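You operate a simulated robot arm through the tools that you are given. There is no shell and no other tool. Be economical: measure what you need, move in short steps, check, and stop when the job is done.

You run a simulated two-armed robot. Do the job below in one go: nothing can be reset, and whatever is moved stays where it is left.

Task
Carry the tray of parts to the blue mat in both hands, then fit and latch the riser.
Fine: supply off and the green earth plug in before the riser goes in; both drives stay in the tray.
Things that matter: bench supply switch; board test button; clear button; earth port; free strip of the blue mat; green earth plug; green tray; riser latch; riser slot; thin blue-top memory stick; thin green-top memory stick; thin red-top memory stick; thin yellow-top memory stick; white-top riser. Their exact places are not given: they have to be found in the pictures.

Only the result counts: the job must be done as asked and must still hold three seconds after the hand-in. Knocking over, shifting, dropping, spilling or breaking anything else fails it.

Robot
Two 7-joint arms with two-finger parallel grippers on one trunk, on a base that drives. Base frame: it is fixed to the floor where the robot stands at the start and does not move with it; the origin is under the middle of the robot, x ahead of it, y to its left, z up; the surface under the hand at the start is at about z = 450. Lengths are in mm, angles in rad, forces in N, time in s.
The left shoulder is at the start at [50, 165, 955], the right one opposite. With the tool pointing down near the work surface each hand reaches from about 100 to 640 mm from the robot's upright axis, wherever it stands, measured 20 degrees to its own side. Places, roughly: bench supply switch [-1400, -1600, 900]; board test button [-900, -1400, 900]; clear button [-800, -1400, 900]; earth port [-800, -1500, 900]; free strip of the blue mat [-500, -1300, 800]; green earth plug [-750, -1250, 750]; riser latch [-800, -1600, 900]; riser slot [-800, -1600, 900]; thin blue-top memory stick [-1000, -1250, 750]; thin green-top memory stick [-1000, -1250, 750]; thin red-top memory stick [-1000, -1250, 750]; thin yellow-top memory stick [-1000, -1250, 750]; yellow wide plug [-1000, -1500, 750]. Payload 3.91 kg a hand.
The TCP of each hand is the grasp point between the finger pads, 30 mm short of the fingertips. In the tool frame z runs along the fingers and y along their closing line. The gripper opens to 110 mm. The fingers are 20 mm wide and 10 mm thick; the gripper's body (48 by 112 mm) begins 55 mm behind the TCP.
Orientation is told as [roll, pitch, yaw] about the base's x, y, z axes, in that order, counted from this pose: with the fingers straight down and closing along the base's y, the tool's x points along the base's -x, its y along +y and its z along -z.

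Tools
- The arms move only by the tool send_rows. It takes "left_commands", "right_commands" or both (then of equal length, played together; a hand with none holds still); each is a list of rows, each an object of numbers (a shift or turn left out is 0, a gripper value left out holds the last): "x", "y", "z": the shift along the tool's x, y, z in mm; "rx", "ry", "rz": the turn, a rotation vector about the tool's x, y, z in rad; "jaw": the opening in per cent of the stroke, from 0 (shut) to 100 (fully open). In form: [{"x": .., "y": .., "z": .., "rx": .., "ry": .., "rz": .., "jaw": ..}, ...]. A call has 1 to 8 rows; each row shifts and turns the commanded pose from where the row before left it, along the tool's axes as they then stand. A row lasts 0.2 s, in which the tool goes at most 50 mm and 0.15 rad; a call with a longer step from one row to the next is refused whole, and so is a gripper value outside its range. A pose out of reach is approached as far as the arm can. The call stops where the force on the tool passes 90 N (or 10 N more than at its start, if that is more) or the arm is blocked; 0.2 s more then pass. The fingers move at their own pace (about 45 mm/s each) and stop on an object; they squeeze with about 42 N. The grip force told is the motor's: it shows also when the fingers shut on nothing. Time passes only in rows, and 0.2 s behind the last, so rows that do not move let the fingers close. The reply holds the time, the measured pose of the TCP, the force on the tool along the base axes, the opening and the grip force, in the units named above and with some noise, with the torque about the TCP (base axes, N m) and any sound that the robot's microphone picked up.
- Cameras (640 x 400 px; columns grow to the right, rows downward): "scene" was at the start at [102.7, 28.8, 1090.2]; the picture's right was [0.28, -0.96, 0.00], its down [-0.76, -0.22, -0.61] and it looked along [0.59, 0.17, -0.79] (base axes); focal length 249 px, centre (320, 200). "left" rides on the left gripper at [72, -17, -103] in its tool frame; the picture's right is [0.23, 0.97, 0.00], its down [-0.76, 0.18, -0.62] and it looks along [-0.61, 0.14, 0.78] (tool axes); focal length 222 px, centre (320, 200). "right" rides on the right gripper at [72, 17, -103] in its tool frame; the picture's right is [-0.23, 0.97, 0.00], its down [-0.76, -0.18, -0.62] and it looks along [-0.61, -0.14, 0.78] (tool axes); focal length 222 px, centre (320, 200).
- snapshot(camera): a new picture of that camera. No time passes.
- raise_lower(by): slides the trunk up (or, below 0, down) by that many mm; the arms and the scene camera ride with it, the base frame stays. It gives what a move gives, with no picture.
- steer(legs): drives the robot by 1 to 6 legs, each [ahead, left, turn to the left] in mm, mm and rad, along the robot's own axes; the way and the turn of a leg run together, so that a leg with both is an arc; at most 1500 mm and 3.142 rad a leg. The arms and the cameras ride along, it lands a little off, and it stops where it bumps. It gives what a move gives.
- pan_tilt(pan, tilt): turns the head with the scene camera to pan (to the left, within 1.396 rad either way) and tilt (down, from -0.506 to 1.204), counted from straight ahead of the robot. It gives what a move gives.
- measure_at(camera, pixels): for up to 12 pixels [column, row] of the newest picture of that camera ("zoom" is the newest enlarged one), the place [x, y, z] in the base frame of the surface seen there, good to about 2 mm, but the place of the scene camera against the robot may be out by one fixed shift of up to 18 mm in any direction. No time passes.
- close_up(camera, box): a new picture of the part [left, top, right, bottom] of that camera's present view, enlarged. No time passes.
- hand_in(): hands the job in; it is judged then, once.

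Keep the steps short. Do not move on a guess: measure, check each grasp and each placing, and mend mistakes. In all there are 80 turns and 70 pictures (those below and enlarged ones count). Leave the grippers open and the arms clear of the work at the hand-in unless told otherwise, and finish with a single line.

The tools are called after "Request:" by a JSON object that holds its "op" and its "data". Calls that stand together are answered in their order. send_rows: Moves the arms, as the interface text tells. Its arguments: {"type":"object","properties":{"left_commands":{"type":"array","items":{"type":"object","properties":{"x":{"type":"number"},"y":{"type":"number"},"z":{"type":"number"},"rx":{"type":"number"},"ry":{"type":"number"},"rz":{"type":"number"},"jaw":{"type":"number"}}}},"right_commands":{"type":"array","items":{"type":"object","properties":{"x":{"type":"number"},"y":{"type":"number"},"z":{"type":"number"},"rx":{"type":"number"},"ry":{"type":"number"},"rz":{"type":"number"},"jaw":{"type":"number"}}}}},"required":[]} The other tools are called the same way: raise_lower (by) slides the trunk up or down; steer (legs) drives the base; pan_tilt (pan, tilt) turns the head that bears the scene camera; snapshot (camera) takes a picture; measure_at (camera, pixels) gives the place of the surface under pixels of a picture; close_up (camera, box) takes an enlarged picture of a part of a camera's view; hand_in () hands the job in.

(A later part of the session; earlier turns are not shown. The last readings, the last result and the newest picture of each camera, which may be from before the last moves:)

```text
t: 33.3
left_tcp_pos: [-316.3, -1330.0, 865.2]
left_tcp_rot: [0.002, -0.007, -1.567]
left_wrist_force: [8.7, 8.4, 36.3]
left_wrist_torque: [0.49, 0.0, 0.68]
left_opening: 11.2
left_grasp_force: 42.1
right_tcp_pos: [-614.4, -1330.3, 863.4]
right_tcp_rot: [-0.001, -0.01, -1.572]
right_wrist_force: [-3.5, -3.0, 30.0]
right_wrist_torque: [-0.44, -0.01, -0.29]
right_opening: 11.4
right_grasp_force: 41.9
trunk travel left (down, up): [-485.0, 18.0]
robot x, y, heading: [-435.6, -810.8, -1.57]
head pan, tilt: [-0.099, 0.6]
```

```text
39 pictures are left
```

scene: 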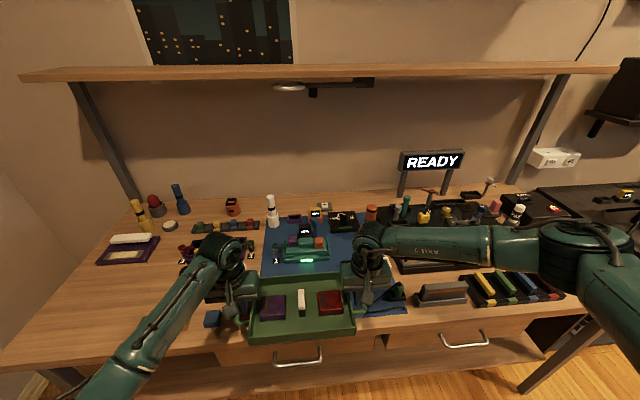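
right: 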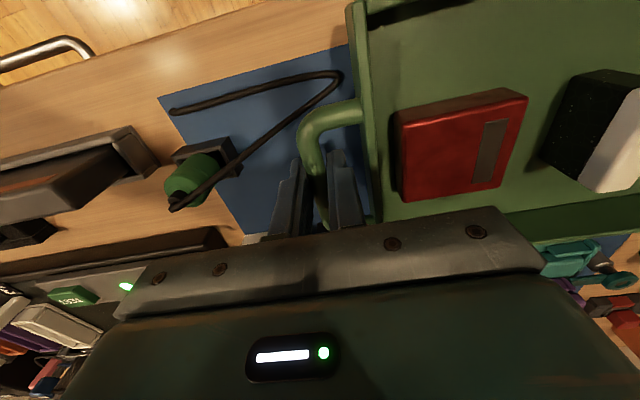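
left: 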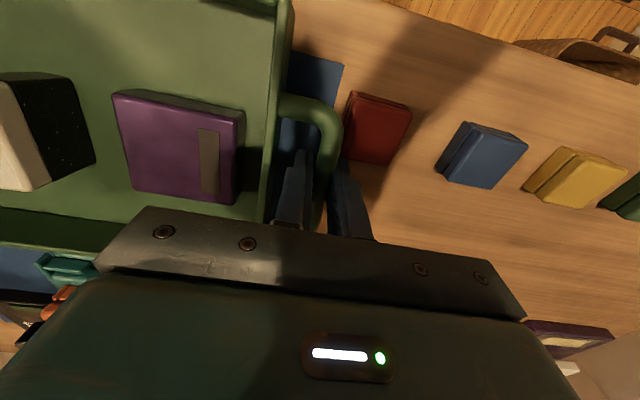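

It made contact early (z 864 instead of 857) and was pushed towards me, so the flared back wall is likely wedging on the black box's front edge. I'll raise, move 8 mm nearer, and look at that corner with the head camera.

Request:
{"op": "send_rows", "data": {"left_commands": [{"z": -8}, {"z": -8}, {"x": 8}, {}], "right_commands": [{"z": -8}, {"z": -8}, {"x": 8}, {}]}}

Request:
{"op": "close_up", "data": {"camera": "scene", "box": [240, 230, 400, 330]}}

```text
t: 34.3
left_tcp_pos: [-317.3, -1324.1, 872.9]
left_tcp_rot: [0.003, 0.002, -1.569]
left_wrist_force: [-3.8, 0.8, -1.9]
left_wrist_torque: [0.48, 0.18, 0.54]
left_opening: 11.2
left_grasp_force: 42.1
right_tcp_pos: [-614.7, -1322.6, 872.2]
right_tcp_rot: [-0.003, 0.003, -1.572]
right_wrist_force: [3.0, -0.3, -3.1]
right_wrist_torque: [-0.42, 0.03, -0.5]
right_opening: 11.3
right_grasp_force: 42.5
trunk travel left (down, up): [-485.0, 18.0]
robot x, y, heading: [-440.9, -809.6, -1.574]
head pan, tilt: [-0.099, 0.6]
```

```text
4.00 times, centred on (320, 280) of scene
```

zoom: 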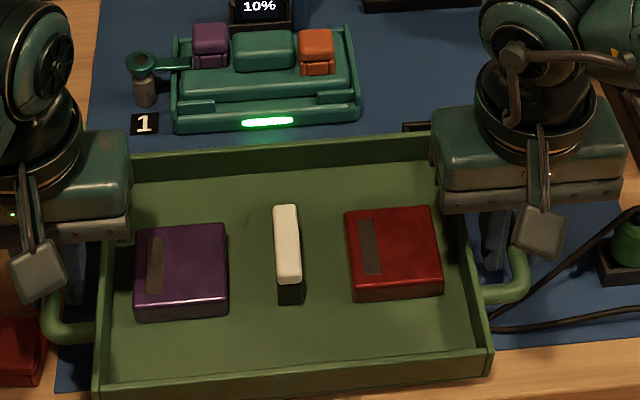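

Request:
{"op": "measure_at", "data": {"camera": "zoom", "pixels": [[406, 126], [404, 132], [425, 124], [400, 140], [432, 145], [434, 135], [428, 133], [130, 165]]}}

```text
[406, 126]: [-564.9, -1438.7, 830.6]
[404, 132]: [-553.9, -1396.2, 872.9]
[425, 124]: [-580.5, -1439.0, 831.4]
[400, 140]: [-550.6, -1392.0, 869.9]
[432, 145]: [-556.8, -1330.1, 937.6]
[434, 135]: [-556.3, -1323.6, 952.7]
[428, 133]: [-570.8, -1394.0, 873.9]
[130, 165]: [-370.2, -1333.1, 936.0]
```

Request:
{"op": "send_rows", "data": {"left_commands": [{"z": 6}, {"z": 5}, {"z": 3}, {}], "right_commands": [{"z": 6}, {"z": 5}, {"z": 3}, {}]}}

```text
t: 35.3
left_tcp_pos: [-316.3, -1324.5, 864.0]
left_tcp_rot: [0.003, -0.006, -1.57]
left_wrist_force: [-1.1, 3.2, 21.9]
left_wrist_torque: [1.16, 0.06, 0.42]
left_opening: 11.3
left_grasp_force: 42.1
right_tcp_pos: [-615.1, -1322.7, 861.5]
right_tcp_rot: [-0.003, 0.001, -1.572]
right_wrist_force: [1.8, -0.7, 4.1]
right_wrist_torque: [1.28, -0.15, -0.55]
right_opening: 11.5
right_grasp_force: 41.7
trunk travel left (down, up): [-485.0, 18.0]
robot x, y, heading: [-440.6, -808.8, -1.571]
head pan, tilt: [-0.099, 0.6]
```

Contact again at about 862–864, with the torque suggesting the near edge. I'll check whether the tray slipped in the fingers and how far its bottom is off the mat.

Request:
{"op": "snapshot", "data": {"camera": "left"}}

Request:
{"op": "measure_at", "data": {"camera": "left", "pixels": [[113, 94], [176, 145], [222, 130], [207, 188], [30, 60], [60, 195], [345, 120], [390, 130], [375, 100], [320, 70], [360, 95], [255, 60]]}}

Request:
{"op": "close_up", "data": {"camera": "scene", "box": [220, 280, 400, 400]}}

```text
37 pictures are left
```

left: 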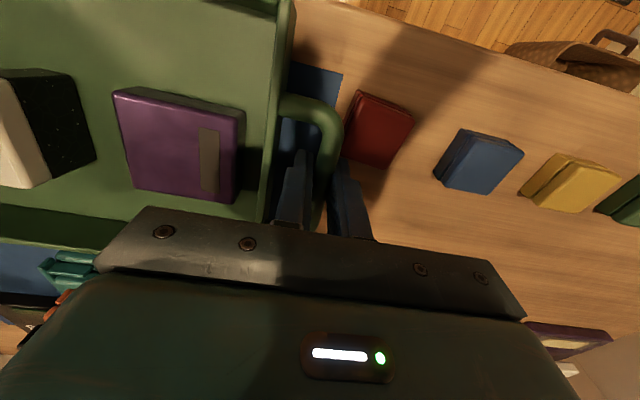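

```text
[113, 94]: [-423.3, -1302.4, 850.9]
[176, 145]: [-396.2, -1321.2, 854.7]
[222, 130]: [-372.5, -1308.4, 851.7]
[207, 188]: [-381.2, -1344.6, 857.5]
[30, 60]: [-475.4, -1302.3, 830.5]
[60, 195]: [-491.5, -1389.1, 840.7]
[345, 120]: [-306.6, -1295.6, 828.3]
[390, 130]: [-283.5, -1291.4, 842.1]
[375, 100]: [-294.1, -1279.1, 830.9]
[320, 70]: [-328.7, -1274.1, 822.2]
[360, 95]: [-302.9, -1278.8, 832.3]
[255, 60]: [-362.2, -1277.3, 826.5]
```

```text
3.33 times, centred on (310, 340) of scene
```

zoom: 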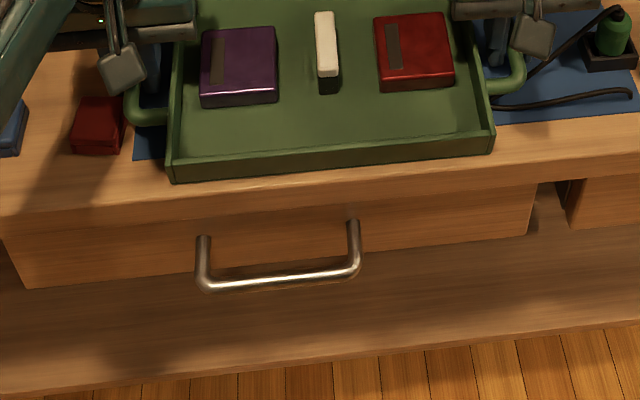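

The drive tops show the tray is pitched about 0.14 rad in the fingers, near edge low, so the near edge touches first. I'll raise a little, go 5 mm forward, and press down so the tray pivots flat onto the mat.

Request:
{"op": "send_rows", "data": {"left_commands": [{"z": -6}, {"x": -5}, {"z": 5}, {"z": 4}, {"z": 2}, {"z": 2}, {"z": 2}, {}], "right_commands": [{"z": -6}, {"x": -5}, {"z": 5}, {"z": 4}, {"z": 2}, {"z": 2}, {"z": 2}, {}]}}

Request:
{"op": "snapshot", "data": {"camera": "right"}}

Request:
{"op": "measure_at", "data": {"camera": "right", "pixels": [[495, 120], [485, 178], [450, 150], [420, 190]]}}

```text
t: 37.1
left_tcp_pos: [-316.9, -1329.8, 852.5]
left_tcp_rot: [0.004, -0.009, -1.568]
left_wrist_force: [0.4, -10.4, 23.1]
left_wrist_torque: [0.61, 0.0, 0.52]
left_opening: 11.4
left_grasp_force: 41.9
right_tcp_pos: [-615.1, -1328.5, 853.3]
right_tcp_rot: [-0.001, -0.005, -1.574]
right_wrist_force: [-3.4, -7.6, 20.8]
right_wrist_torque: [1.0, -0.34, -0.7]
right_opening: 11.4
right_grasp_force: 41.7
trunk travel left (down, up): [-485.0, 18.0]
robot x, y, heading: [-440.2, -812.0, -1.578]
head pan, tilt: [-0.099, 0.6]
```

```text
35 pictures are left
```

right: 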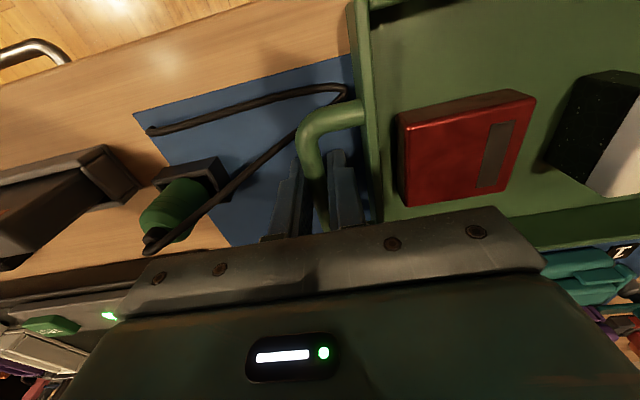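

```text
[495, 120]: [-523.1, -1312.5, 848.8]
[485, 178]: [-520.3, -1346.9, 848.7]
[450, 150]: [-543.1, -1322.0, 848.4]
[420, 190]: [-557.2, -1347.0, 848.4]
```

The tray is flat now (drive top 848.5 all over). I'll release with a small opening only, since the red block is next to the left finger, then rise.

Request:
{"op": "send_rows", "data": {"left_commands": [{"z": -1.5, "jaw": 15}, {}, {}, {"z": -5}, {"z": -10}, {"z": -20}, {"z": -30}, {"z": -30}], "right_commands": [{"z": -1.5, "jaw": 15}, {}, {}, {"z": -5}, {"z": -10}, {"z": -20}, {"z": -30}, {"z": -30}]}}

Request:
{"op": "snapshot", "data": {"camera": "scene"}}

```text
t: 38.9
left_tcp_pos: [-315.0, -1329.2, 948.7]
left_tcp_rot: [0.004, -0.001, -1.568]
left_wrist_force: [0.9, 0.4, -0.4]
left_wrist_torque: [0.01, 0.0, 0.01]
left_opening: 16.3
left_grasp_force: 0.1
right_tcp_pos: [-614.5, -1328.4, 947.3]
right_tcp_rot: [-0.004, 0.001, -1.573]
right_wrist_force: [0.3, 0.0, -0.6]
right_wrist_torque: [-0.04, -0.01, -0.02]
right_opening: 16.4
right_grasp_force: 0.1
trunk travel left (down, up): [-485.0, 18.0]
robot x, y, heading: [-436.3, -808.9, -1.58]
head pan, tilt: [-0.099, 0.6]
```

```text
34 pictures are left
```

scene: 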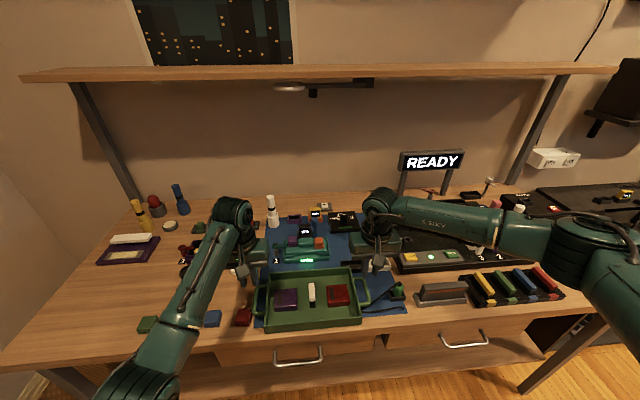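

The tray stands released. I'll lift both hands and pull them back so I can view the board and supply.

Request:
{"op": "send_rows", "data": {"left_commands": [{"z": -45}, {"z": -45}, {"x": 40}, {"x": 45}, {"x": 45}, {"x": 45}], "right_commands": [{"z": -45}, {"z": -45}, {"x": 40}, {"x": 45}, {"x": 45}, {"x": 45}]}}

Request:
{"op": "steer", "data": {"legs": [[0, -430, 0]]}}

Request:
{"op": "pan_tilt", "data": {"pan": 0.0, "tilt": 0.7}}

Request:
{"op": "snapshot", "data": {"camera": "scene"}}

```text
t: 40.3
left_tcp_pos: [-317.1, -1152.9, 1034.9]
left_tcp_rot: [0.005, 0.0, -1.567]
left_wrist_force: [-0.8, -0.1, -0.3]
left_wrist_torque: [-0.01, -0.02, 0.01]
left_opening: 16.4
left_grasp_force: 0.0
right_tcp_pos: [-614.8, -1150.9, 1037.5]
right_tcp_rot: [-0.003, 0.0, -1.575]
right_wrist_force: [0.2, -0.1, 0.7]
right_wrist_torque: [-0.01, 0.01, -0.02]
right_opening: 16.3
right_grasp_force: 0.0
trunk travel left (down, up): [-485.0, 18.0]
robot x, y, heading: [-437.9, -810.5, -1.571]
head pan, tilt: [-0.099, 0.6]
```

```text
t: 44.5
left_tcp_pos: [-742.5, -1153.6, 1035.5]
left_tcp_rot: [0.003, -0.002, -1.573]
left_wrist_force: [0.2, 0.9, 0.2]
left_wrist_torque: [0.01, 0.0, -0.01]
left_opening: 16.6
left_grasp_force: 0.1
right_tcp_pos: [-1038.8, -1151.6, 1035.8]
right_tcp_rot: [-0.003, 0.002, -1.576]
right_wrist_force: [-0.1, 0.5, 0.8]
right_wrist_torque: [-0.02, 0.01, 0.02]
right_opening: 16.5
right_grasp_force: 0.1
trunk travel left (down, up): [-485.0, 18.0]
robot x, y, heading: [-865.4, -808.1, -1.573]
head pan, tilt: [-0.099, 0.6]
```

```text
t: 45.2
left_tcp_pos: [-743.1, -1154.4, 1033.8]
left_tcp_rot: [0.003, 0.002, -1.573]
left_wrist_force: [0.6, -0.9, -0.1]
left_wrist_torque: [0.0, -0.06, 0.01]
left_opening: 16.8
left_grasp_force: 0.1
right_tcp_pos: [-1040.0, -1150.1, 1036.4]
right_tcp_rot: [-0.004, 0.002, -1.576]
right_wrist_force: [-0.6, -0.1, 0.1]
right_wrist_torque: [0.0, 0.01, 0.01]
right_opening: 16.4
right_grasp_force: 0.1
trunk travel left (down, up): [-485.0, 18.0]
robot x, y, heading: [-864.4, -805.8, -1.574]
head pan, tilt: [0.0, 0.7]
```

```text
33 pictures are left
```

scene: 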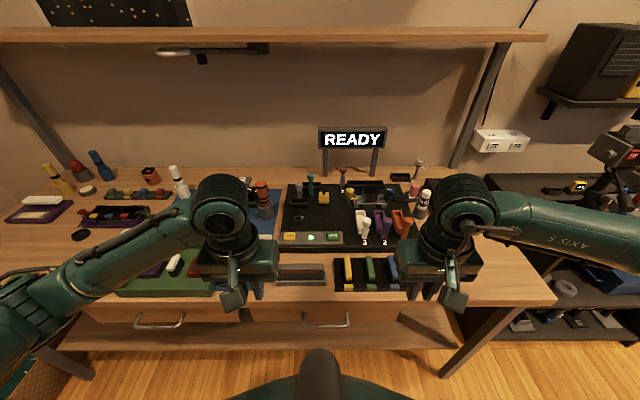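

Request:
{"op": "close_up", "data": {"camera": "scene", "box": [264, 155, 424, 255]}}

Request:
{"op": "close_up", "data": {"camera": "scene", "box": [390, 110, 630, 260]}}

```text
4.00 times, centred on (344, 205) of scene
```

zoom: 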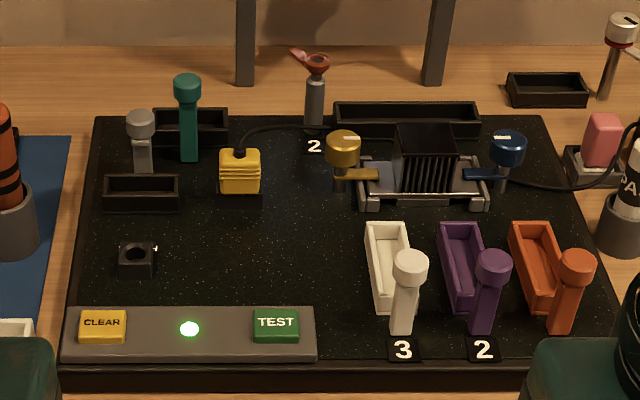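

```text
2.67 times, centred on (510, 185) of scene
```

zoom: 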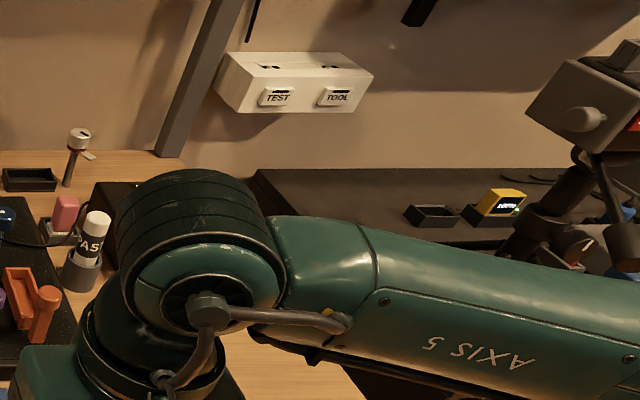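

Request:
{"op": "close_up", "data": {"camera": "scene", "box": [270, 160, 350, 210]}}

Request:
{"op": "measure_at", "data": {"camera": "zoom", "pixels": [[120, 175], [220, 175], [120, 190], [270, 75], [375, 65], [150, 70], [150, 120], [265, 30], [420, 115], [130, 310], [60, 240], [520, 20]]}}

```text
8.00 times, centred on (310, 185) of scene
```

zoom: 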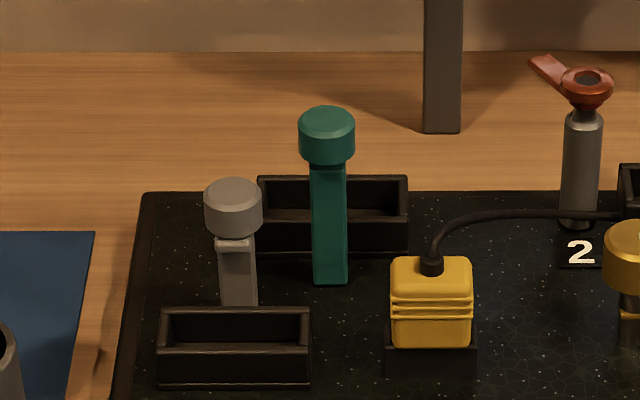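

```text
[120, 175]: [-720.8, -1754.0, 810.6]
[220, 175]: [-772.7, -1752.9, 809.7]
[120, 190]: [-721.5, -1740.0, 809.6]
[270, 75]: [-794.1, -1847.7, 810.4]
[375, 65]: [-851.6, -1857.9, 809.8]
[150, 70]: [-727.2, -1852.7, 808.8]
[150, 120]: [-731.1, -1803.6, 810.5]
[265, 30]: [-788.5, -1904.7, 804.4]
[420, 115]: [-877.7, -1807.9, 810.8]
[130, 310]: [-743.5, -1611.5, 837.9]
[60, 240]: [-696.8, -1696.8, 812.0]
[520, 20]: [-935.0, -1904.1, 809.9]
```

Request:
{"op": "measure_at", "data": {"camera": "zoom", "pixels": [[160, 312], [311, 312], [165, 350], [306, 350], [235, 365], [260, 180], [406, 180], [335, 298], [233, 190], [330, 120], [238, 295], [330, 278]]}}

Request:
{"op": "close_up", "data": {"camera": "scene", "box": [344, 185, 424, 235]}}

```text
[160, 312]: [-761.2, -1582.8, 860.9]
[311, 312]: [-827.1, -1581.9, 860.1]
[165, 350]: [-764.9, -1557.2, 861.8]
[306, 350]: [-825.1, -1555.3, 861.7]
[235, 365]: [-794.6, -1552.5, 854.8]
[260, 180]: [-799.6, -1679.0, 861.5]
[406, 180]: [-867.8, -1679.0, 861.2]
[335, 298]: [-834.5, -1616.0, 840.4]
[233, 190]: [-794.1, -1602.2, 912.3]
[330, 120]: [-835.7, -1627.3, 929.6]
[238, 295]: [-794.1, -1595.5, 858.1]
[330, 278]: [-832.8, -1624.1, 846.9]
```

```text
8.00 times, centred on (384, 210) of scene
```

zoom: 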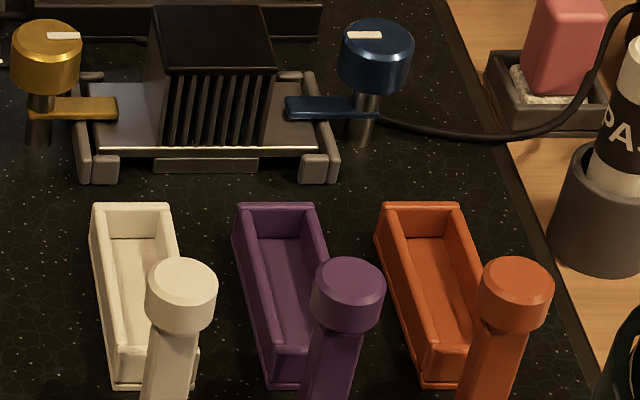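

Request:
{"op": "measure_at", "data": {"camera": "zoom", "pixels": [[93, 208], [170, 208], [106, 375], [105, 238], [160, 238], [125, 345], [240, 208], [313, 208], [180, 270], [345, 275], [515, 275], [170, 395]]}}

Request:
{"op": "close_up", "data": {"camera": "scene", "box": [264, 220, 404, 300]}}

```text
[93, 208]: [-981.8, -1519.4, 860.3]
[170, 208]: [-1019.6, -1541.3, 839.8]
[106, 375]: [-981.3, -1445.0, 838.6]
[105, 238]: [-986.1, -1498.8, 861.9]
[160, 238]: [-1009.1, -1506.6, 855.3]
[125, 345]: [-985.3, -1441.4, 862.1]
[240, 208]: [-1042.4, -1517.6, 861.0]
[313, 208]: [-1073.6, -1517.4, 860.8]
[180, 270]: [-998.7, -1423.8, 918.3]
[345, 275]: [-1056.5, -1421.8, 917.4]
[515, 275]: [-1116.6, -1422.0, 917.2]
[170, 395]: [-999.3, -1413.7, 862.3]
```

```text
4.57 times, centred on (334, 260) of scene
```

zoom: 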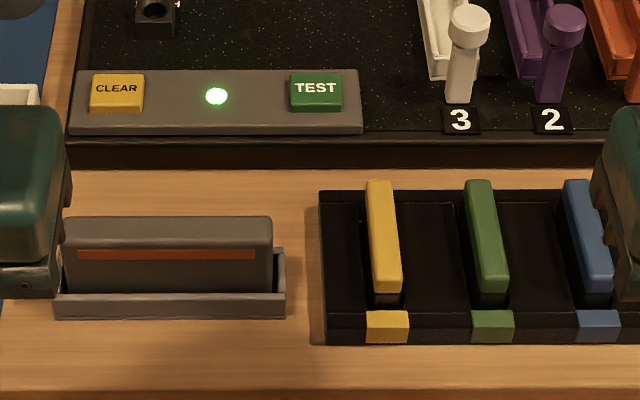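

Request:
{"op": "measure_at", "data": {"camera": "zoom", "pixels": [[117, 93], [315, 90], [155, 18], [216, 96], [385, 200], [387, 280], [485, 240], [170, 250]]}}

Request:
{"op": "close_up", "data": {"camera": "scene", "box": [284, 205, 324, 230]}}

```text
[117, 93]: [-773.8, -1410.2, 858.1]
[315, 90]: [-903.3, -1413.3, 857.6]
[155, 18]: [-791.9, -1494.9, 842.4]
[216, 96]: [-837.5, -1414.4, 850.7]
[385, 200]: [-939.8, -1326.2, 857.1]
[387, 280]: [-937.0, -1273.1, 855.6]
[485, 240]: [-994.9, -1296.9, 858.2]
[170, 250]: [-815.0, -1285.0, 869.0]
```

```text
16.00 times, centred on (304, 218) of scene
```

zoom: 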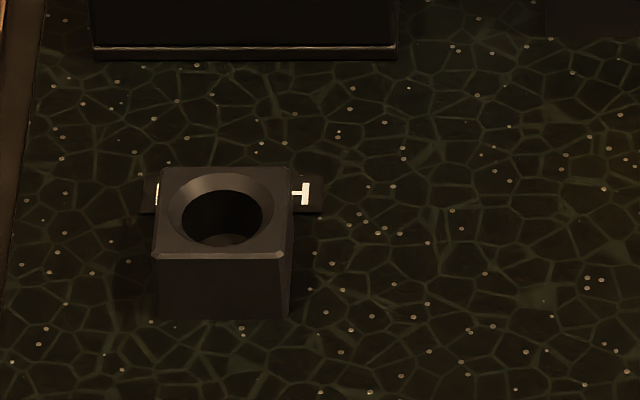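

The geometry so far (true values, y−6.5, z+10.5): riser slot is the front-left black slot, centre (−794,−1576). The grey latch post is at (−794,−1608) and the round earth port at (−794,−1501). Next is the supply: I'll drive right and a bit nearer, then look.

Request:
{"op": "steer", "data": {"legs": [[0, -330, 0], [100, 0, 0]]}}

Request:
{"op": "pan_tilt", "data": {"pan": 0.0, "tilt": 0.75}}

Request:
{"op": "snapshot", "data": {"camera": "scene"}}

```text
t: 49.5
left_tcp_pos: [-1074.3, -1253.0, 1035.0]
left_tcp_rot: [0.002, -0.002, -1.569]
left_wrist_force: [0.0, 0.1, 0.0]
left_wrist_torque: [-0.01, -0.01, -0.01]
left_opening: 16.5
left_grasp_force: 0.0
right_tcp_pos: [-1371.2, -1249.1, 1036.6]
right_tcp_rot: [-0.004, 0.003, -1.573]
right_wrist_force: [-0.1, -0.6, -0.4]
right_wrist_torque: [0.03, -0.01, -0.03]
right_opening: 16.5
right_grasp_force: 0.1
trunk travel left (down, up): [-485.0, 18.0]
robot x, y, heading: [-1198.4, -908.0, -1.57]
head pan, tilt: [0.0, 0.7]
```

```text
t: 50.1
left_tcp_pos: [-1074.8, -1251.6, 1035.8]
left_tcp_rot: [0.001, 0.0, -1.57]
left_wrist_force: [0.0, 0.4, 1.0]
left_wrist_torque: [-0.01, 0.01, 0.0]
left_opening: 16.2
left_grasp_force: 0.0
right_tcp_pos: [-1371.1, -1249.3, 1035.6]
right_tcp_rot: [-0.003, 0.001, -1.574]
right_wrist_force: [-0.3, -0.4, 0.4]
right_wrist_torque: [0.01, 0.0, 0.0]
right_opening: 16.6
right_grasp_force: 0.0
trunk travel left (down, up): [-485.0, 18.0]
robot x, y, heading: [-1194.7, -908.3, -1.57]
head pan, tilt: [0.0, 0.75]
```

```text
26 pictures are left
```

scene: 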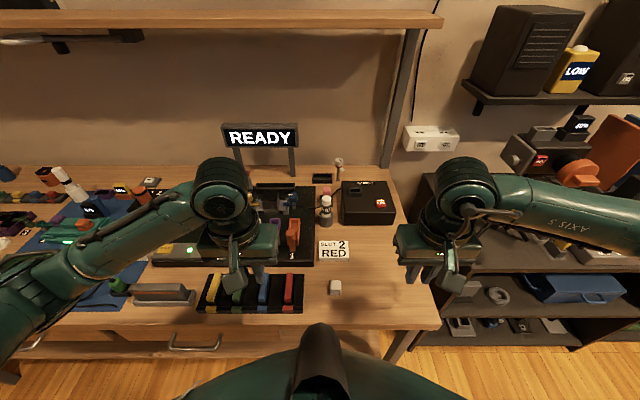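

Request:
{"op": "close_up", "data": {"camera": "scene", "box": [320, 160, 416, 220]}}

Request:
{"op": "measure_at", "data": {"camera": "scene", "pixels": [[380, 202], [376, 200], [384, 200], [365, 195], [345, 185], [395, 220], [343, 222], [338, 165]]}}

```text
6.67 times, centred on (368, 190) of scene
```

zoom: 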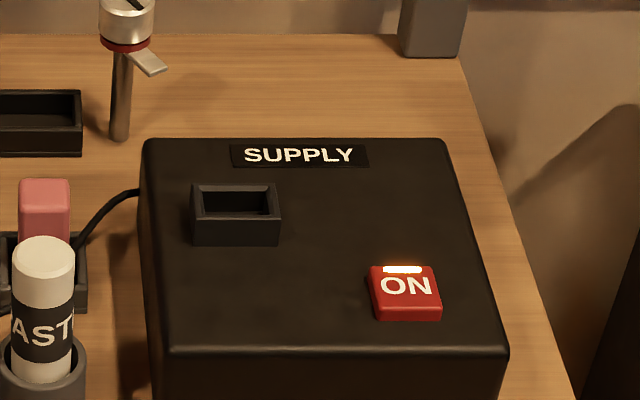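

```text
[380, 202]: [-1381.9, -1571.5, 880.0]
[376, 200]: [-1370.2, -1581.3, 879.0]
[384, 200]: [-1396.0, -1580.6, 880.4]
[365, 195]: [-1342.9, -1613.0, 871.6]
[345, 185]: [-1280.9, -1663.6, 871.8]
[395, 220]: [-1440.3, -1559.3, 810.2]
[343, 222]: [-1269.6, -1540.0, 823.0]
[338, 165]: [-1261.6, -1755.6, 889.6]
```

Request:
{"op": "measure_at", "data": {"camera": "scene", "pixels": [[320, 330], [300, 370], [260, 380], [400, 380], [220, 395], [390, 350], [180, 345]]}}

Request:
{"op": "steer", "data": {"legs": [[0, -110, 0], [70, 0, 0]]}}

```text
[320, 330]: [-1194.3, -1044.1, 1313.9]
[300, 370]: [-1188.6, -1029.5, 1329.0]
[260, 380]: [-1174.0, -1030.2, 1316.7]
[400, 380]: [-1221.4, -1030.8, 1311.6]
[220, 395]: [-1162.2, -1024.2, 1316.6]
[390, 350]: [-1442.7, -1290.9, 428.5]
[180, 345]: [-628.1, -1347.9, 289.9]
```

```text
t: 52.3
left_tcp_pos: [-1187.8, -1321.1, 1035.0]
left_tcp_rot: [0.003, 0.0, -1.568]
left_wrist_force: [-0.4, -0.6, 0.1]
left_wrist_torque: [0.02, 0.0, 0.01]
left_opening: 16.5
left_grasp_force: 0.1
right_tcp_pos: [-1483.9, -1319.5, 1035.0]
right_tcp_rot: [-0.003, 0.002, -1.572]
right_wrist_force: [-0.4, 0.0, -0.8]
right_wrist_torque: [0.04, -0.03, 0.01]
right_opening: 16.4
right_grasp_force: 0.0
trunk travel left (down, up): [-485.0, 18.0]
robot x, y, heading: [-1308.5, -977.1, -1.569]
head pan, tilt: [0.0, 0.75]
```

No bump. I'll shut the right fingers and bring them over the ON button (−1382,−1578, top≈890), tips at about 905.

Request:
{"op": "send_rows", "data": {"right_commands": [{"x": -40, "y": 16, "jaw": 0}, {"x": -43, "y": 17}, {"x": -43, "y": 17}, {"x": -43, "y": 17}, {"x": -43, "y": 17}, {"x": -43, "y": 17}, {"x": -3.5, "y": 1, "z": 45}, {"z": 45}]}}

Request:
{"op": "close_up", "data": {"camera": "right", "box": [200, 100, 440, 250]}}

```text
t: 54.1
left_tcp_pos: [-1186.7, -1320.4, 1035.4]
left_tcp_rot: [0.003, -0.001, -1.569]
left_wrist_force: [0.0, 1.0, 0.1]
left_wrist_torque: [0.01, 0.0, -0.01]
left_opening: 16.4
left_grasp_force: 0.0
right_tcp_pos: [-1381.9, -1578.4, 944.3]
right_tcp_rot: [-0.004, 0.002, -1.571]
right_wrist_force: [-0.2, -0.2, -0.5]
right_wrist_torque: [0.02, 0.0, 0.0]
right_opening: 0.1
right_grasp_force: 37.7
trunk travel left (down, up): [-485.0, 18.0]
robot x, y, heading: [-1310.9, -975.0, -1.572]
head pan, tilt: [0.0, 0.75]
```

```text
2.67 times, centred on (320, 175) of right
```

zoom: 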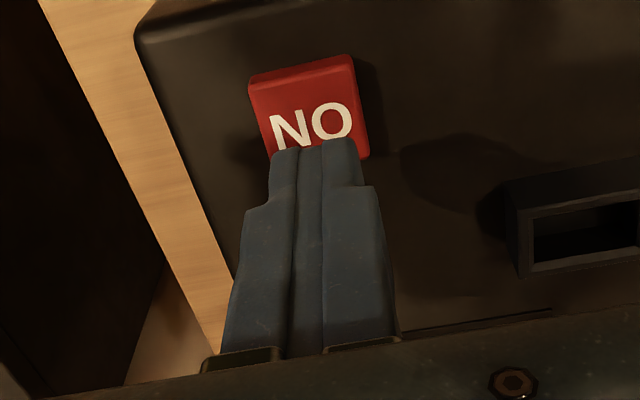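

Request:
{"op": "measure_at", "data": {"camera": "zoom", "pixels": [[255, 88], [350, 68], [280, 135], [350, 140], [310, 110]]}}

```text
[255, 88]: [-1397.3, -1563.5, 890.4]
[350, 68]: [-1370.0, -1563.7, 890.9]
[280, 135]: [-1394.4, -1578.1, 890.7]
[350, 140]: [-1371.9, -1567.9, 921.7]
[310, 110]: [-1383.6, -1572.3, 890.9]
```

The button top is at 890.7, centred at about (−1383,−1577). I'll press down gently.

Request:
{"op": "send_rows", "data": {"right_commands": [{"z": 15, "y": -1}, {"z": 6}, {"z": 3}, {"z": 2}, {"z": 2}, {"z": 2}, {}]}}

```text
t: 55.7
left_tcp_pos: [-1187.0, -1319.3, 1034.6]
left_tcp_rot: [0.004, 0.001, -1.57]
left_wrist_force: [0.3, 0.0, 0.7]
left_wrist_torque: [-0.06, 0.02, 0.01]
left_opening: 16.5
left_grasp_force: 0.1
right_tcp_pos: [-1384.2, -1577.1, 916.7]
right_tcp_rot: [-0.004, 0.003, -1.572]
right_wrist_force: [0.9, 1.2, 2.5]
right_wrist_torque: [0.01, -0.04, 0.0]
right_opening: 0.2
right_grasp_force: 37.7
trunk travel left (down, up): [-485.0, 18.0]
robot x, y, heading: [-1308.9, -976.3, -1.571]
head pan, tilt: [0.0, 0.75]
heard: click
```

Click heard. I'll lift off, retract the hand, and check the state.

Request:
{"op": "send_rows", "data": {"right_commands": [{"z": -45}, {"z": -45}, {"z": -45}, {"x": 45, "y": -10}, {"x": 45, "y": -10}, {"x": 45, "y": -10}, {"x": 45}, {"x": 45, "jaw": 20}]}}

Request:
{"op": "snapshot", "data": {"camera": "scene"}}

```text
t: 57.5
left_tcp_pos: [-1188.0, -1319.0, 1035.4]
left_tcp_rot: [0.003, 0.001, -1.569]
left_wrist_force: [-0.1, 0.3, -0.1]
left_wrist_torque: [-0.01, -0.04, 0.0]
left_opening: 16.5
left_grasp_force: 0.0
right_tcp_pos: [-1413.3, -1349.7, 1049.2]
right_tcp_rot: [-0.003, 0.0, -1.574]
right_wrist_force: [-0.9, 0.1, 0.1]
right_wrist_torque: [-0.01, -0.01, 0.03]
right_opening: 21.9
right_grasp_force: 0.0
trunk travel left (down, up): [-485.0, 18.0]
robot x, y, heading: [-1309.6, -976.0, -1.57]
head pan, tilt: [0.0, 0.75]
```

```text
23 pictures are left
```

scene: 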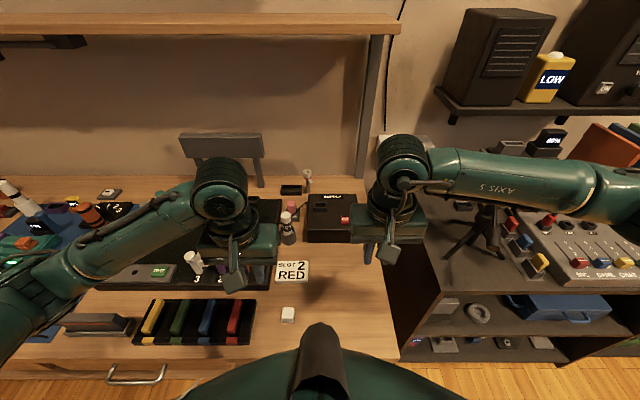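

The sign and board light are off, so the supply is off. I'll drive back left to the earth plug and move the left arm aside.

Request:
{"op": "send_rows", "data": {"left_commands": [{"y": 40}, {"y": 45}, {"y": 45}, {"y": 45}, {"x": 40}, {"x": 40}]}}

Request:
{"op": "steer", "data": {"legs": [[0, 650, 0]]}}

Request:
{"op": "snapshot", "data": {"camera": "scene"}}

```text
t: 58.9
left_tcp_pos: [-1009.2, -1239.6, 1036.2]
left_tcp_rot: [0.003, 0.0, -1.57]
left_wrist_force: [-0.1, 0.9, -0.9]
left_wrist_torque: [0.01, 0.02, -0.02]
left_opening: 16.7
left_grasp_force: 0.0
right_tcp_pos: [-1412.1, -1351.4, 1049.6]
right_tcp_rot: [-0.004, 0.003, -1.573]
right_wrist_force: [-0.6, -0.3, -0.4]
right_wrist_torque: [-0.03, 0.01, -0.03]
right_opening: 22.1
right_grasp_force: 0.1
trunk travel left (down, up): [-485.0, 18.0]
robot x, y, heading: [-1306.1, -972.8, -1.57]
head pan, tilt: [0.0, 0.75]
```

```text
t: 65.1
left_tcp_pos: [-356.0, -1241.9, 1036.1]
left_tcp_rot: [0.003, 0.001, -1.572]
left_wrist_force: [0.3, -0.4, 0.4]
left_wrist_torque: [0.01, 0.02, 0.03]
left_opening: 16.8
left_grasp_force: 0.1
right_tcp_pos: [-758.1, -1350.6, 1049.4]
right_tcp_rot: [-0.003, 0.003, -1.573]
right_wrist_force: [0.1, -0.3, -0.9]
right_wrist_torque: [0.01, -0.01, 0.01]
right_opening: 21.8
right_grasp_force: 0.1
trunk travel left (down, up): [-485.0, 18.0]
robot x, y, heading: [-653.5, -974.4, -1.571]
head pan, tilt: [0.0, 0.75]
```

```text
22 pictures are left
```

scene: 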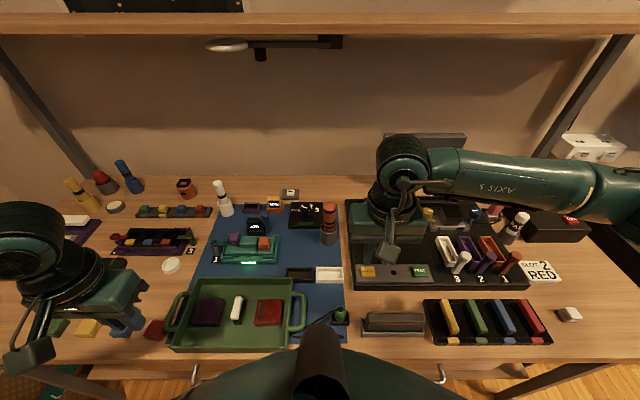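

Next I'll bring the right hand above the plug at (−690,−1318) with the jaw at 55 mm and look down.

Request:
{"op": "send_rows", "data": {"right_commands": [{"x": 16, "y": 34, "jaw": 50}, {"x": 16, "y": 34}, {"z": 40}, {"z": 40}, {}]}}

Request:
{"op": "snapshot", "data": {"camera": "right"}}

Request:
{"op": "close_up", "data": {"camera": "scene", "box": [300, 280, 380, 330]}}

```text
t: 66.3
left_tcp_pos: [-356.7, -1243.6, 1035.7]
left_tcp_rot: [0.004, 0.0, -1.572]
left_wrist_force: [-1.3, 0.6, -0.1]
left_wrist_torque: [-0.01, -0.01, 0.01]
left_opening: 16.6
left_grasp_force: 0.0
right_tcp_pos: [-691.3, -1318.8, 970.6]
right_tcp_rot: [-0.002, 0.002, -1.576]
right_wrist_force: [0.9, -0.5, -0.3]
right_wrist_torque: [-0.01, -0.04, -0.01]
right_opening: 55.0
right_grasp_force: 0.0
trunk travel left (down, up): [-485.0, 18.0]
robot x, y, heading: [-649.6, -977.9, -1.572]
head pan, tilt: [0.0, 0.75]
```

```text
21 pictures are left
```

right: 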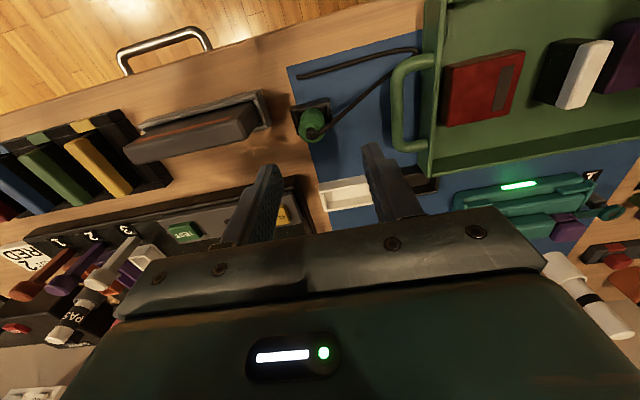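

```text
8.00 times, centred on (340, 305) of scene
```

zoom: 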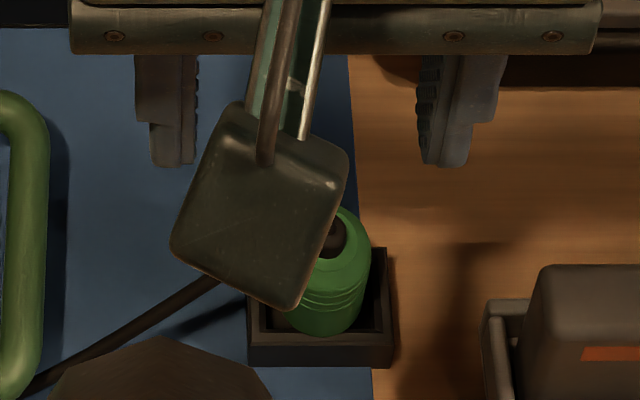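

Request:
{"op": "measure_at", "data": {"camera": "right", "pixels": [[303, 122], [310, 118], [312, 127], [300, 115], [322, 113], [316, 133], [310, 138], [301, 130], [294, 108], [327, 103], [298, 140], [345, 105]]}}

Request:
{"op": "measure_at", "data": {"camera": "zoom", "pixels": [[345, 215], [370, 270], [340, 260], [320, 325], [290, 315], [358, 310], [250, 340], [392, 345], [385, 255], [340, 230]]}}

```text
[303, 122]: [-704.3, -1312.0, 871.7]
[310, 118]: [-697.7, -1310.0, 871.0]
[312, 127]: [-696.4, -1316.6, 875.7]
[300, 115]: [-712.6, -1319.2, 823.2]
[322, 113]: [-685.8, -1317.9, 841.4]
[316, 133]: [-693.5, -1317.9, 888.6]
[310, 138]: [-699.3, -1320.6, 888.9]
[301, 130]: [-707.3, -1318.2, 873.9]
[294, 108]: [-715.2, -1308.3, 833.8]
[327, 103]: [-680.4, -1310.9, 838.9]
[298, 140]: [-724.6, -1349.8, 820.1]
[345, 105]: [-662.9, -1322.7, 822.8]
```

```text
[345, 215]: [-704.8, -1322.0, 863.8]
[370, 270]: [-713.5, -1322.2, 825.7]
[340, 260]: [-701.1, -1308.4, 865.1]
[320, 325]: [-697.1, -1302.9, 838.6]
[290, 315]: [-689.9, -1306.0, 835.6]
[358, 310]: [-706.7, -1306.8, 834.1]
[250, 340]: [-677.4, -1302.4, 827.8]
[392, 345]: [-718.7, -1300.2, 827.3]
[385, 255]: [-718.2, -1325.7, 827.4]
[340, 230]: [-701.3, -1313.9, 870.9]
```

The plug centre is about (−698,−1320), its body spans z 838–875, and the cord leaves the top towards +x. I'll turn the gripper 90° so the fingers close along y, clear of the cord.

Request:
{"op": "send_rows", "data": {"right_commands": [{"x": -1, "y": -7}, {"rz": -0.146}, {"rz": -0.146}, {"rz": -0.146}, {"rz": -0.146}, {"rz": -0.146}, {"rz": -0.146}, {"rz": -0.146}]}}

Request:
{"op": "send_rows", "data": {"right_commands": [{"rz": -0.146}, {"rz": -0.146}, {"rz": -0.146}, {"rz": -0.11}, {"z": 20}, {"z": 20}, {}]}}

Request:
{"op": "snapshot", "data": {"camera": "right"}}

```text
t: 68.1
left_tcp_pos: [-355.7, -1241.6, 1036.7]
left_tcp_rot: [0.004, 0.0, -1.57]
left_wrist_force: [-0.5, 0.7, 0.2]
left_wrist_torque: [0.01, -0.02, -0.01]
left_opening: 16.4
left_grasp_force: 0.0
right_tcp_pos: [-697.2, -1320.2, 969.0]
right_tcp_rot: [-0.001, 0.004, -0.549]
right_wrist_force: [0.6, -1.0, -0.1]
right_wrist_torque: [-0.03, 0.02, -0.01]
right_opening: 55.2
right_grasp_force: 0.1
trunk travel left (down, up): [-485.0, 18.0]
robot x, y, heading: [-656.4, -975.1, -1.576]
head pan, tilt: [0.0, 0.75]
```

```text
t: 69.7
left_tcp_pos: [-355.4, -1242.1, 1036.1]
left_tcp_rot: [0.002, 0.0, -1.572]
left_wrist_force: [-0.5, -0.6, -0.4]
left_wrist_torque: [-0.01, -0.01, 0.0]
left_opening: 16.6
left_grasp_force: 0.1
right_tcp_pos: [-697.4, -1320.5, 929.4]
right_tcp_rot: [0.001, 0.004, -0.059]
right_wrist_force: [-1.0, 0.6, 0.1]
right_wrist_torque: [-0.01, 0.0, 0.0]
right_opening: 55.0
right_grasp_force: 0.0
right hand out of reach, approached as far as the arm can: row 4
trunk travel left (down, up): [-485.0, 18.0]
robot x, y, heading: [-655.7, -976.9, -1.569]
head pan, tilt: [0.0, 0.75]
```

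```text
19 pictures are left
```

right: 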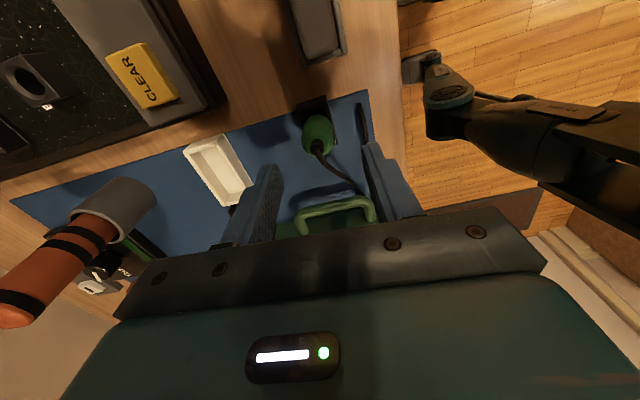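

Request:
{"op": "measure_at", "data": {"camera": "right", "pixels": [[318, 125], [304, 135], [331, 128], [318, 133], [322, 148], [312, 115], [330, 104], [45, 80], [25, 75], [10, 62], [30, 60]]}}

```text
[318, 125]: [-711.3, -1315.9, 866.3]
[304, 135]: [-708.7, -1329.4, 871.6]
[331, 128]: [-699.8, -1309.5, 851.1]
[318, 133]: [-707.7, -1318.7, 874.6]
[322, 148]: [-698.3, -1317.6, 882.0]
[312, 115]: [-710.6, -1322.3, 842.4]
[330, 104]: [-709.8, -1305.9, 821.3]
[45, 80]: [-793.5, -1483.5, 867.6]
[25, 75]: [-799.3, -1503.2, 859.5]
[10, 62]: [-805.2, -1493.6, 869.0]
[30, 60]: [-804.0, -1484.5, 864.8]
```

The plug centre is confirmed at about (−699.5,−1320). I'll lower with the jaw at 40 mm and grip at TCP z≈873.

Request:
{"op": "send_rows", "data": {"right_commands": [{"x": 2, "jaw": 36}, {"z": 20}, {"z": 20}, {"z": 11}, {"z": 5}, {"jaw": 0}, {}, {}]}}

Request:
{"op": "close_up", "data": {"camera": "right", "box": [220, 60, 460, 210]}}

```text
t: 71.5
left_tcp_pos: [-355.5, -1242.4, 1035.8]
left_tcp_rot: [0.003, 0.001, -1.571]
left_wrist_force: [-0.5, 0.0, 0.7]
left_wrist_torque: [0.01, 0.02, -0.03]
left_opening: 16.5
left_grasp_force: 0.1
right_tcp_pos: [-700.9, -1320.6, 874.8]
right_tcp_rot: [0.0, 0.005, -0.06]
right_wrist_force: [0.1, -5.2, 0.7]
right_wrist_torque: [-0.24, 0.02, 0.0]
right_opening: 23.3
right_grasp_force: 42.2
trunk travel left (down, up): [-485.0, 18.0]
robot x, y, heading: [-653.0, -971.8, -1.578]
head pan, tilt: [0.0, 0.75]
```

```text
2.67 times, centred on (340, 135) of right
```

zoom: 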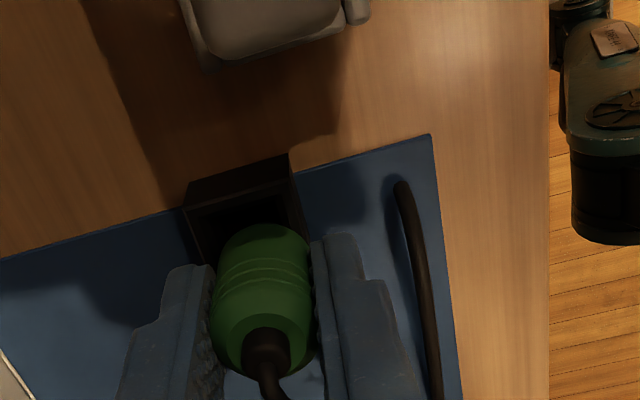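

The plug is gripped at 23 mm. I'll lift it straight out and move partway towards the port for a look.

Request:
{"op": "send_rows", "data": {"right_commands": [{"z": -8}, {"z": -15}, {"z": -25}, {"z": -30}, {"z": -22}, {"y": -35}, {"y": -45}]}}

Request:
{"op": "snapshot", "data": {"camera": "right"}}

Request:
{"op": "close_up", "data": {"camera": "scene", "box": [310, 220, 406, 280]}}

```text
t: 73.1
left_tcp_pos: [-355.5, -1241.7, 1036.0]
left_tcp_rot: [0.004, 0.0, -1.571]
left_wrist_force: [-0.5, 0.5, -0.3]
left_wrist_torque: [0.02, 0.01, 0.0]
left_opening: 16.5
left_grasp_force: 0.2
right_tcp_pos: [-699.3, -1320.7, 972.7]
right_tcp_rot: [0.003, 0.003, -0.059]
right_wrist_force: [-0.1, 0.2, -0.5]
right_wrist_torque: [-0.01, 0.05, 0.0]
right_opening: 23.5
right_grasp_force: 42.7
right hand out of reach, approached as far as the arm can: row 6, 7
trunk travel left (down, up): [-485.0, 18.0]
robot x, y, heading: [-652.2, -978.3, -1.571]
head pan, tilt: [0.0, 0.75]
```

```text
17 pictures are left
```

right: 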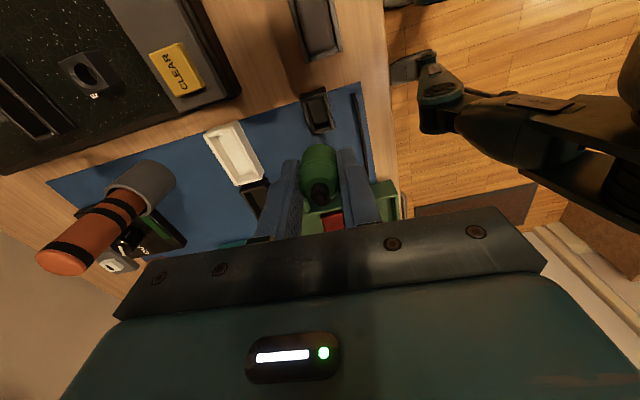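

```text
6.67 times, centred on (358, 250) of scene
```

zoom: 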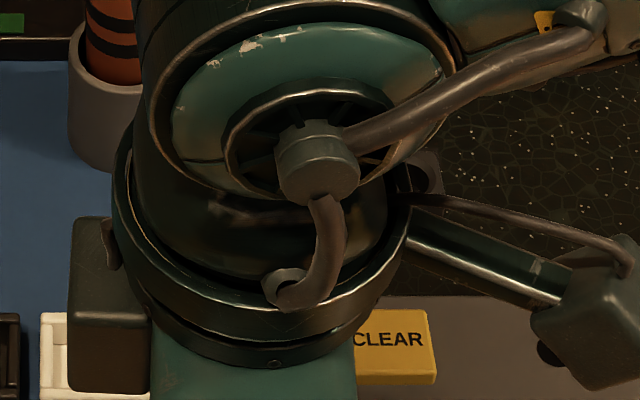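

The plug is out. The wrist is at its yaw limit, so I'll turn it back to −1.57 (the plug is round). I'll measure the port from this picture first.

Request:
{"op": "measure_at", "data": {"camera": "right", "pixels": [[60, 65], [96, 52], [110, 88], [75, 95], [72, 72], [95, 67], [88, 85], [84, 62], [83, 74], [105, 72], [68, 58], [85, 98]]}}

Request:
{"op": "send_rows", "data": {"right_commands": [{"y": 40}, {"y": 40}, {"rz": 0.14}, {"rz": 0.14}, {"rz": 0.14}, {"rz": 0.14}, {"rz": 0.14}, {"rz": 0.14}]}}

Request:
{"op": "send_rows", "data": {"right_commands": [{"rz": 0.14}, {"rz": 0.14}, {"rz": 0.14}, {"rz": 0.14}, {}]}}

```text
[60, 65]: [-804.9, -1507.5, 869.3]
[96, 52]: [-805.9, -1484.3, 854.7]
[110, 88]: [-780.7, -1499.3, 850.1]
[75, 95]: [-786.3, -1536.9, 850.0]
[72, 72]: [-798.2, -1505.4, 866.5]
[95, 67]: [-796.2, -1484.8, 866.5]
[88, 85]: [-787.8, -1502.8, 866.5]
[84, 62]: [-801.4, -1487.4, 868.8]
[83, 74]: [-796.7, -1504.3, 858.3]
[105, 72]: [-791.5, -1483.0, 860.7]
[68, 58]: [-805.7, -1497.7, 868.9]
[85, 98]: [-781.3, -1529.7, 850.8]
```

```text
t: 74.9
left_tcp_pos: [-355.8, -1241.0, 1036.8]
left_tcp_rot: [0.003, 0.001, -1.57]
left_wrist_force: [0.7, -1.0, 0.1]
left_wrist_torque: [0.0, -0.01, -0.02]
left_opening: 16.8
left_grasp_force: 0.0
right_tcp_pos: [-694.9, -1241.6, 974.2]
right_tcp_rot: [-0.003, 0.003, -0.904]
right_wrist_force: [0.1, 0.2, 0.7]
right_wrist_torque: [0.01, 0.04, -0.02]
right_opening: 23.4
right_grasp_force: 42.0
trunk travel left (down, up): [-485.0, 18.0]
robot x, y, heading: [-651.9, -977.2, -1.575]
head pan, tilt: [0.0, 0.75]
```

```text
t: 76.1
left_tcp_pos: [-355.7, -1241.1, 1036.4]
left_tcp_rot: [0.004, 0.001, -1.571]
left_wrist_force: [-0.6, -0.6, -0.4]
left_wrist_torque: [-0.04, -0.03, -0.02]
left_opening: 16.6
left_grasp_force: 0.1
right_tcp_pos: [-695.6, -1240.4, 972.7]
right_tcp_rot: [-0.004, 0.001, -1.461]
right_wrist_force: [0.1, -0.3, -0.8]
right_wrist_torque: [-0.01, 0.02, 0.01]
right_opening: 23.1
right_grasp_force: 41.7
trunk travel left (down, up): [-485.0, 18.0]
robot x, y, heading: [-653.8, -975.9, -1.572]
head pan, tilt: [0.0, 0.75]
```

The port block runs x −806…−780, y −1483…−1509, top 869, so its centre is about (−793,−1496). I'll straighten the yaw and fly past it on its left to view it precisely.

Request:
{"op": "send_rows", "data": {"right_commands": [{"rz": 0.11}, {"x": -40, "y": -7}, {"x": -40, "y": -7}, {"x": -40, "y": -7}, {"x": -40, "y": -7}, {"x": -40, "y": -7}, {"x": -40, "y": -7}, {"x": -40, "y": -7}]}}

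Request:
{"op": "close_up", "data": {"camera": "right", "box": [100, 0, 420, 200]}}

```text
t: 77.9
left_tcp_pos: [-355.6, -1241.3, 1035.9]
left_tcp_rot: [0.0, 0.0, -1.571]
left_wrist_force: [-0.4, 0.0, 0.5]
left_wrist_torque: [0.04, -0.01, 0.01]
left_opening: 16.5
left_grasp_force: 0.1
right_tcp_pos: [-743.1, -1520.7, 971.6]
right_tcp_rot: [-0.002, 0.001, -1.567]
right_wrist_force: [0.8, 0.1, -1.1]
right_wrist_torque: [0.04, 0.03, 0.0]
right_opening: 23.2
right_grasp_force: 42.3
trunk travel left (down, up): [-485.0, 18.0]
robot x, y, heading: [-653.1, -975.8, -1.574]
head pan, tilt: [0.0, 0.75]
```

```text
2.00 times, centred on (260, 100) of right
```

zoom: 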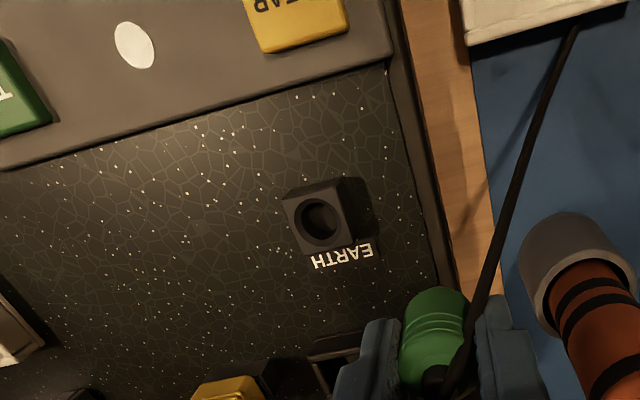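

Request:
{"op": "measure_at", "data": {"camera": "zoom", "pixels": [[286, 201], [336, 193], [348, 241], [303, 250], [292, 225], [342, 215], [310, 197], [325, 247], [318, 222], [420, 300], [410, 350], [460, 330]]}}

```text
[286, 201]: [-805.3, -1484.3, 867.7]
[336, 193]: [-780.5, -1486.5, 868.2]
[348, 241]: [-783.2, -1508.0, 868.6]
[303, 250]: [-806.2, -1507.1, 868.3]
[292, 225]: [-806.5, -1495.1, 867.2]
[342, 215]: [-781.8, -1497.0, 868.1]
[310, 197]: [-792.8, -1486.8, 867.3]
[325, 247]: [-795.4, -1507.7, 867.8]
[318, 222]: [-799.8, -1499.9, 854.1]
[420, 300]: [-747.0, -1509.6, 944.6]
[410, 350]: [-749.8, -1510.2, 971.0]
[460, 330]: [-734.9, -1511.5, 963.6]
```

The port centre is (−793.5,−1496), top 868. I'll align the plug above it and lower to just above the rim.

Request:
{"op": "send_rows", "data": {"right_commands": [{"x": 13, "y": -25}, {"x": 13, "y": -25.4}, {"z": 20}, {"z": 20}, {"z": 6}, {}]}}

Request:
{"op": "close_up", "data": {"camera": "right", "box": [220, 60, 420, 185]}}

```text
t: 79.3
left_tcp_pos: [-356.2, -1242.2, 1037.0]
left_tcp_rot: [0.003, 0.001, -1.569]
left_wrist_force: [0.3, -0.2, -0.2]
left_wrist_torque: [-0.01, 0.02, 0.03]
left_opening: 16.7
left_grasp_force: 0.3
right_tcp_pos: [-794.2, -1494.6, 924.9]
right_tcp_rot: [-0.004, 0.001, -1.569]
right_wrist_force: [0.0, 0.2, -0.5]
right_wrist_torque: [0.01, 0.04, 0.0]
right_opening: 23.3
right_grasp_force: 42.1
trunk travel left (down, up): [-485.0, 18.0]
robot x, y, heading: [-652.2, -977.2, -1.569]
head pan, tilt: [0.0, 0.75]
```

```text
3.20 times, centred on (320, 122) of right
```

zoom: 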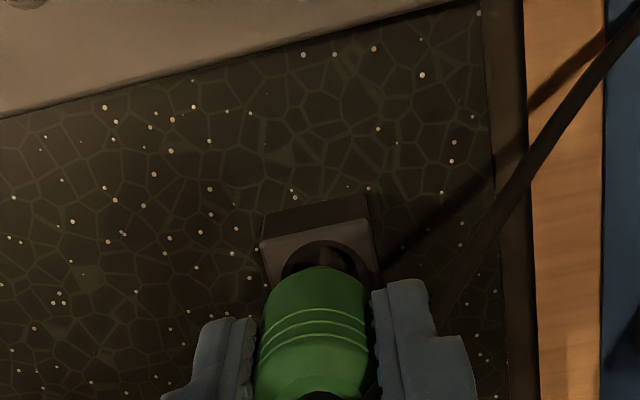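

It's aligned. I'll push down in small steps.

Request:
{"op": "send_rows", "data": {"right_commands": [{"z": 4}, {"z": 4}, {"z": 4}, {"z": 3}, {"z": 3}, {"z": 2}, {}]}}

```text
t: 80.9
left_tcp_pos: [-356.4, -1242.5, 1036.8]
left_tcp_rot: [0.003, 0.0, -1.571]
left_wrist_force: [0.5, 0.2, 1.0]
left_wrist_torque: [0.0, 0.04, -0.01]
left_opening: 16.5
left_grasp_force: 0.0
right_tcp_pos: [-795.7, -1495.1, 905.8]
right_tcp_rot: [-0.004, 0.0, -1.57]
right_wrist_force: [-1.2, -6.7, 2.8]
right_wrist_torque: [-0.21, 0.06, 0.03]
right_opening: 23.0
right_grasp_force: 41.8
trunk travel left (down, up): [-485.0, 18.0]
robot x, y, heading: [-655.9, -973.4, -1.574]
head pan, tilt: [0.0, 0.75]
```

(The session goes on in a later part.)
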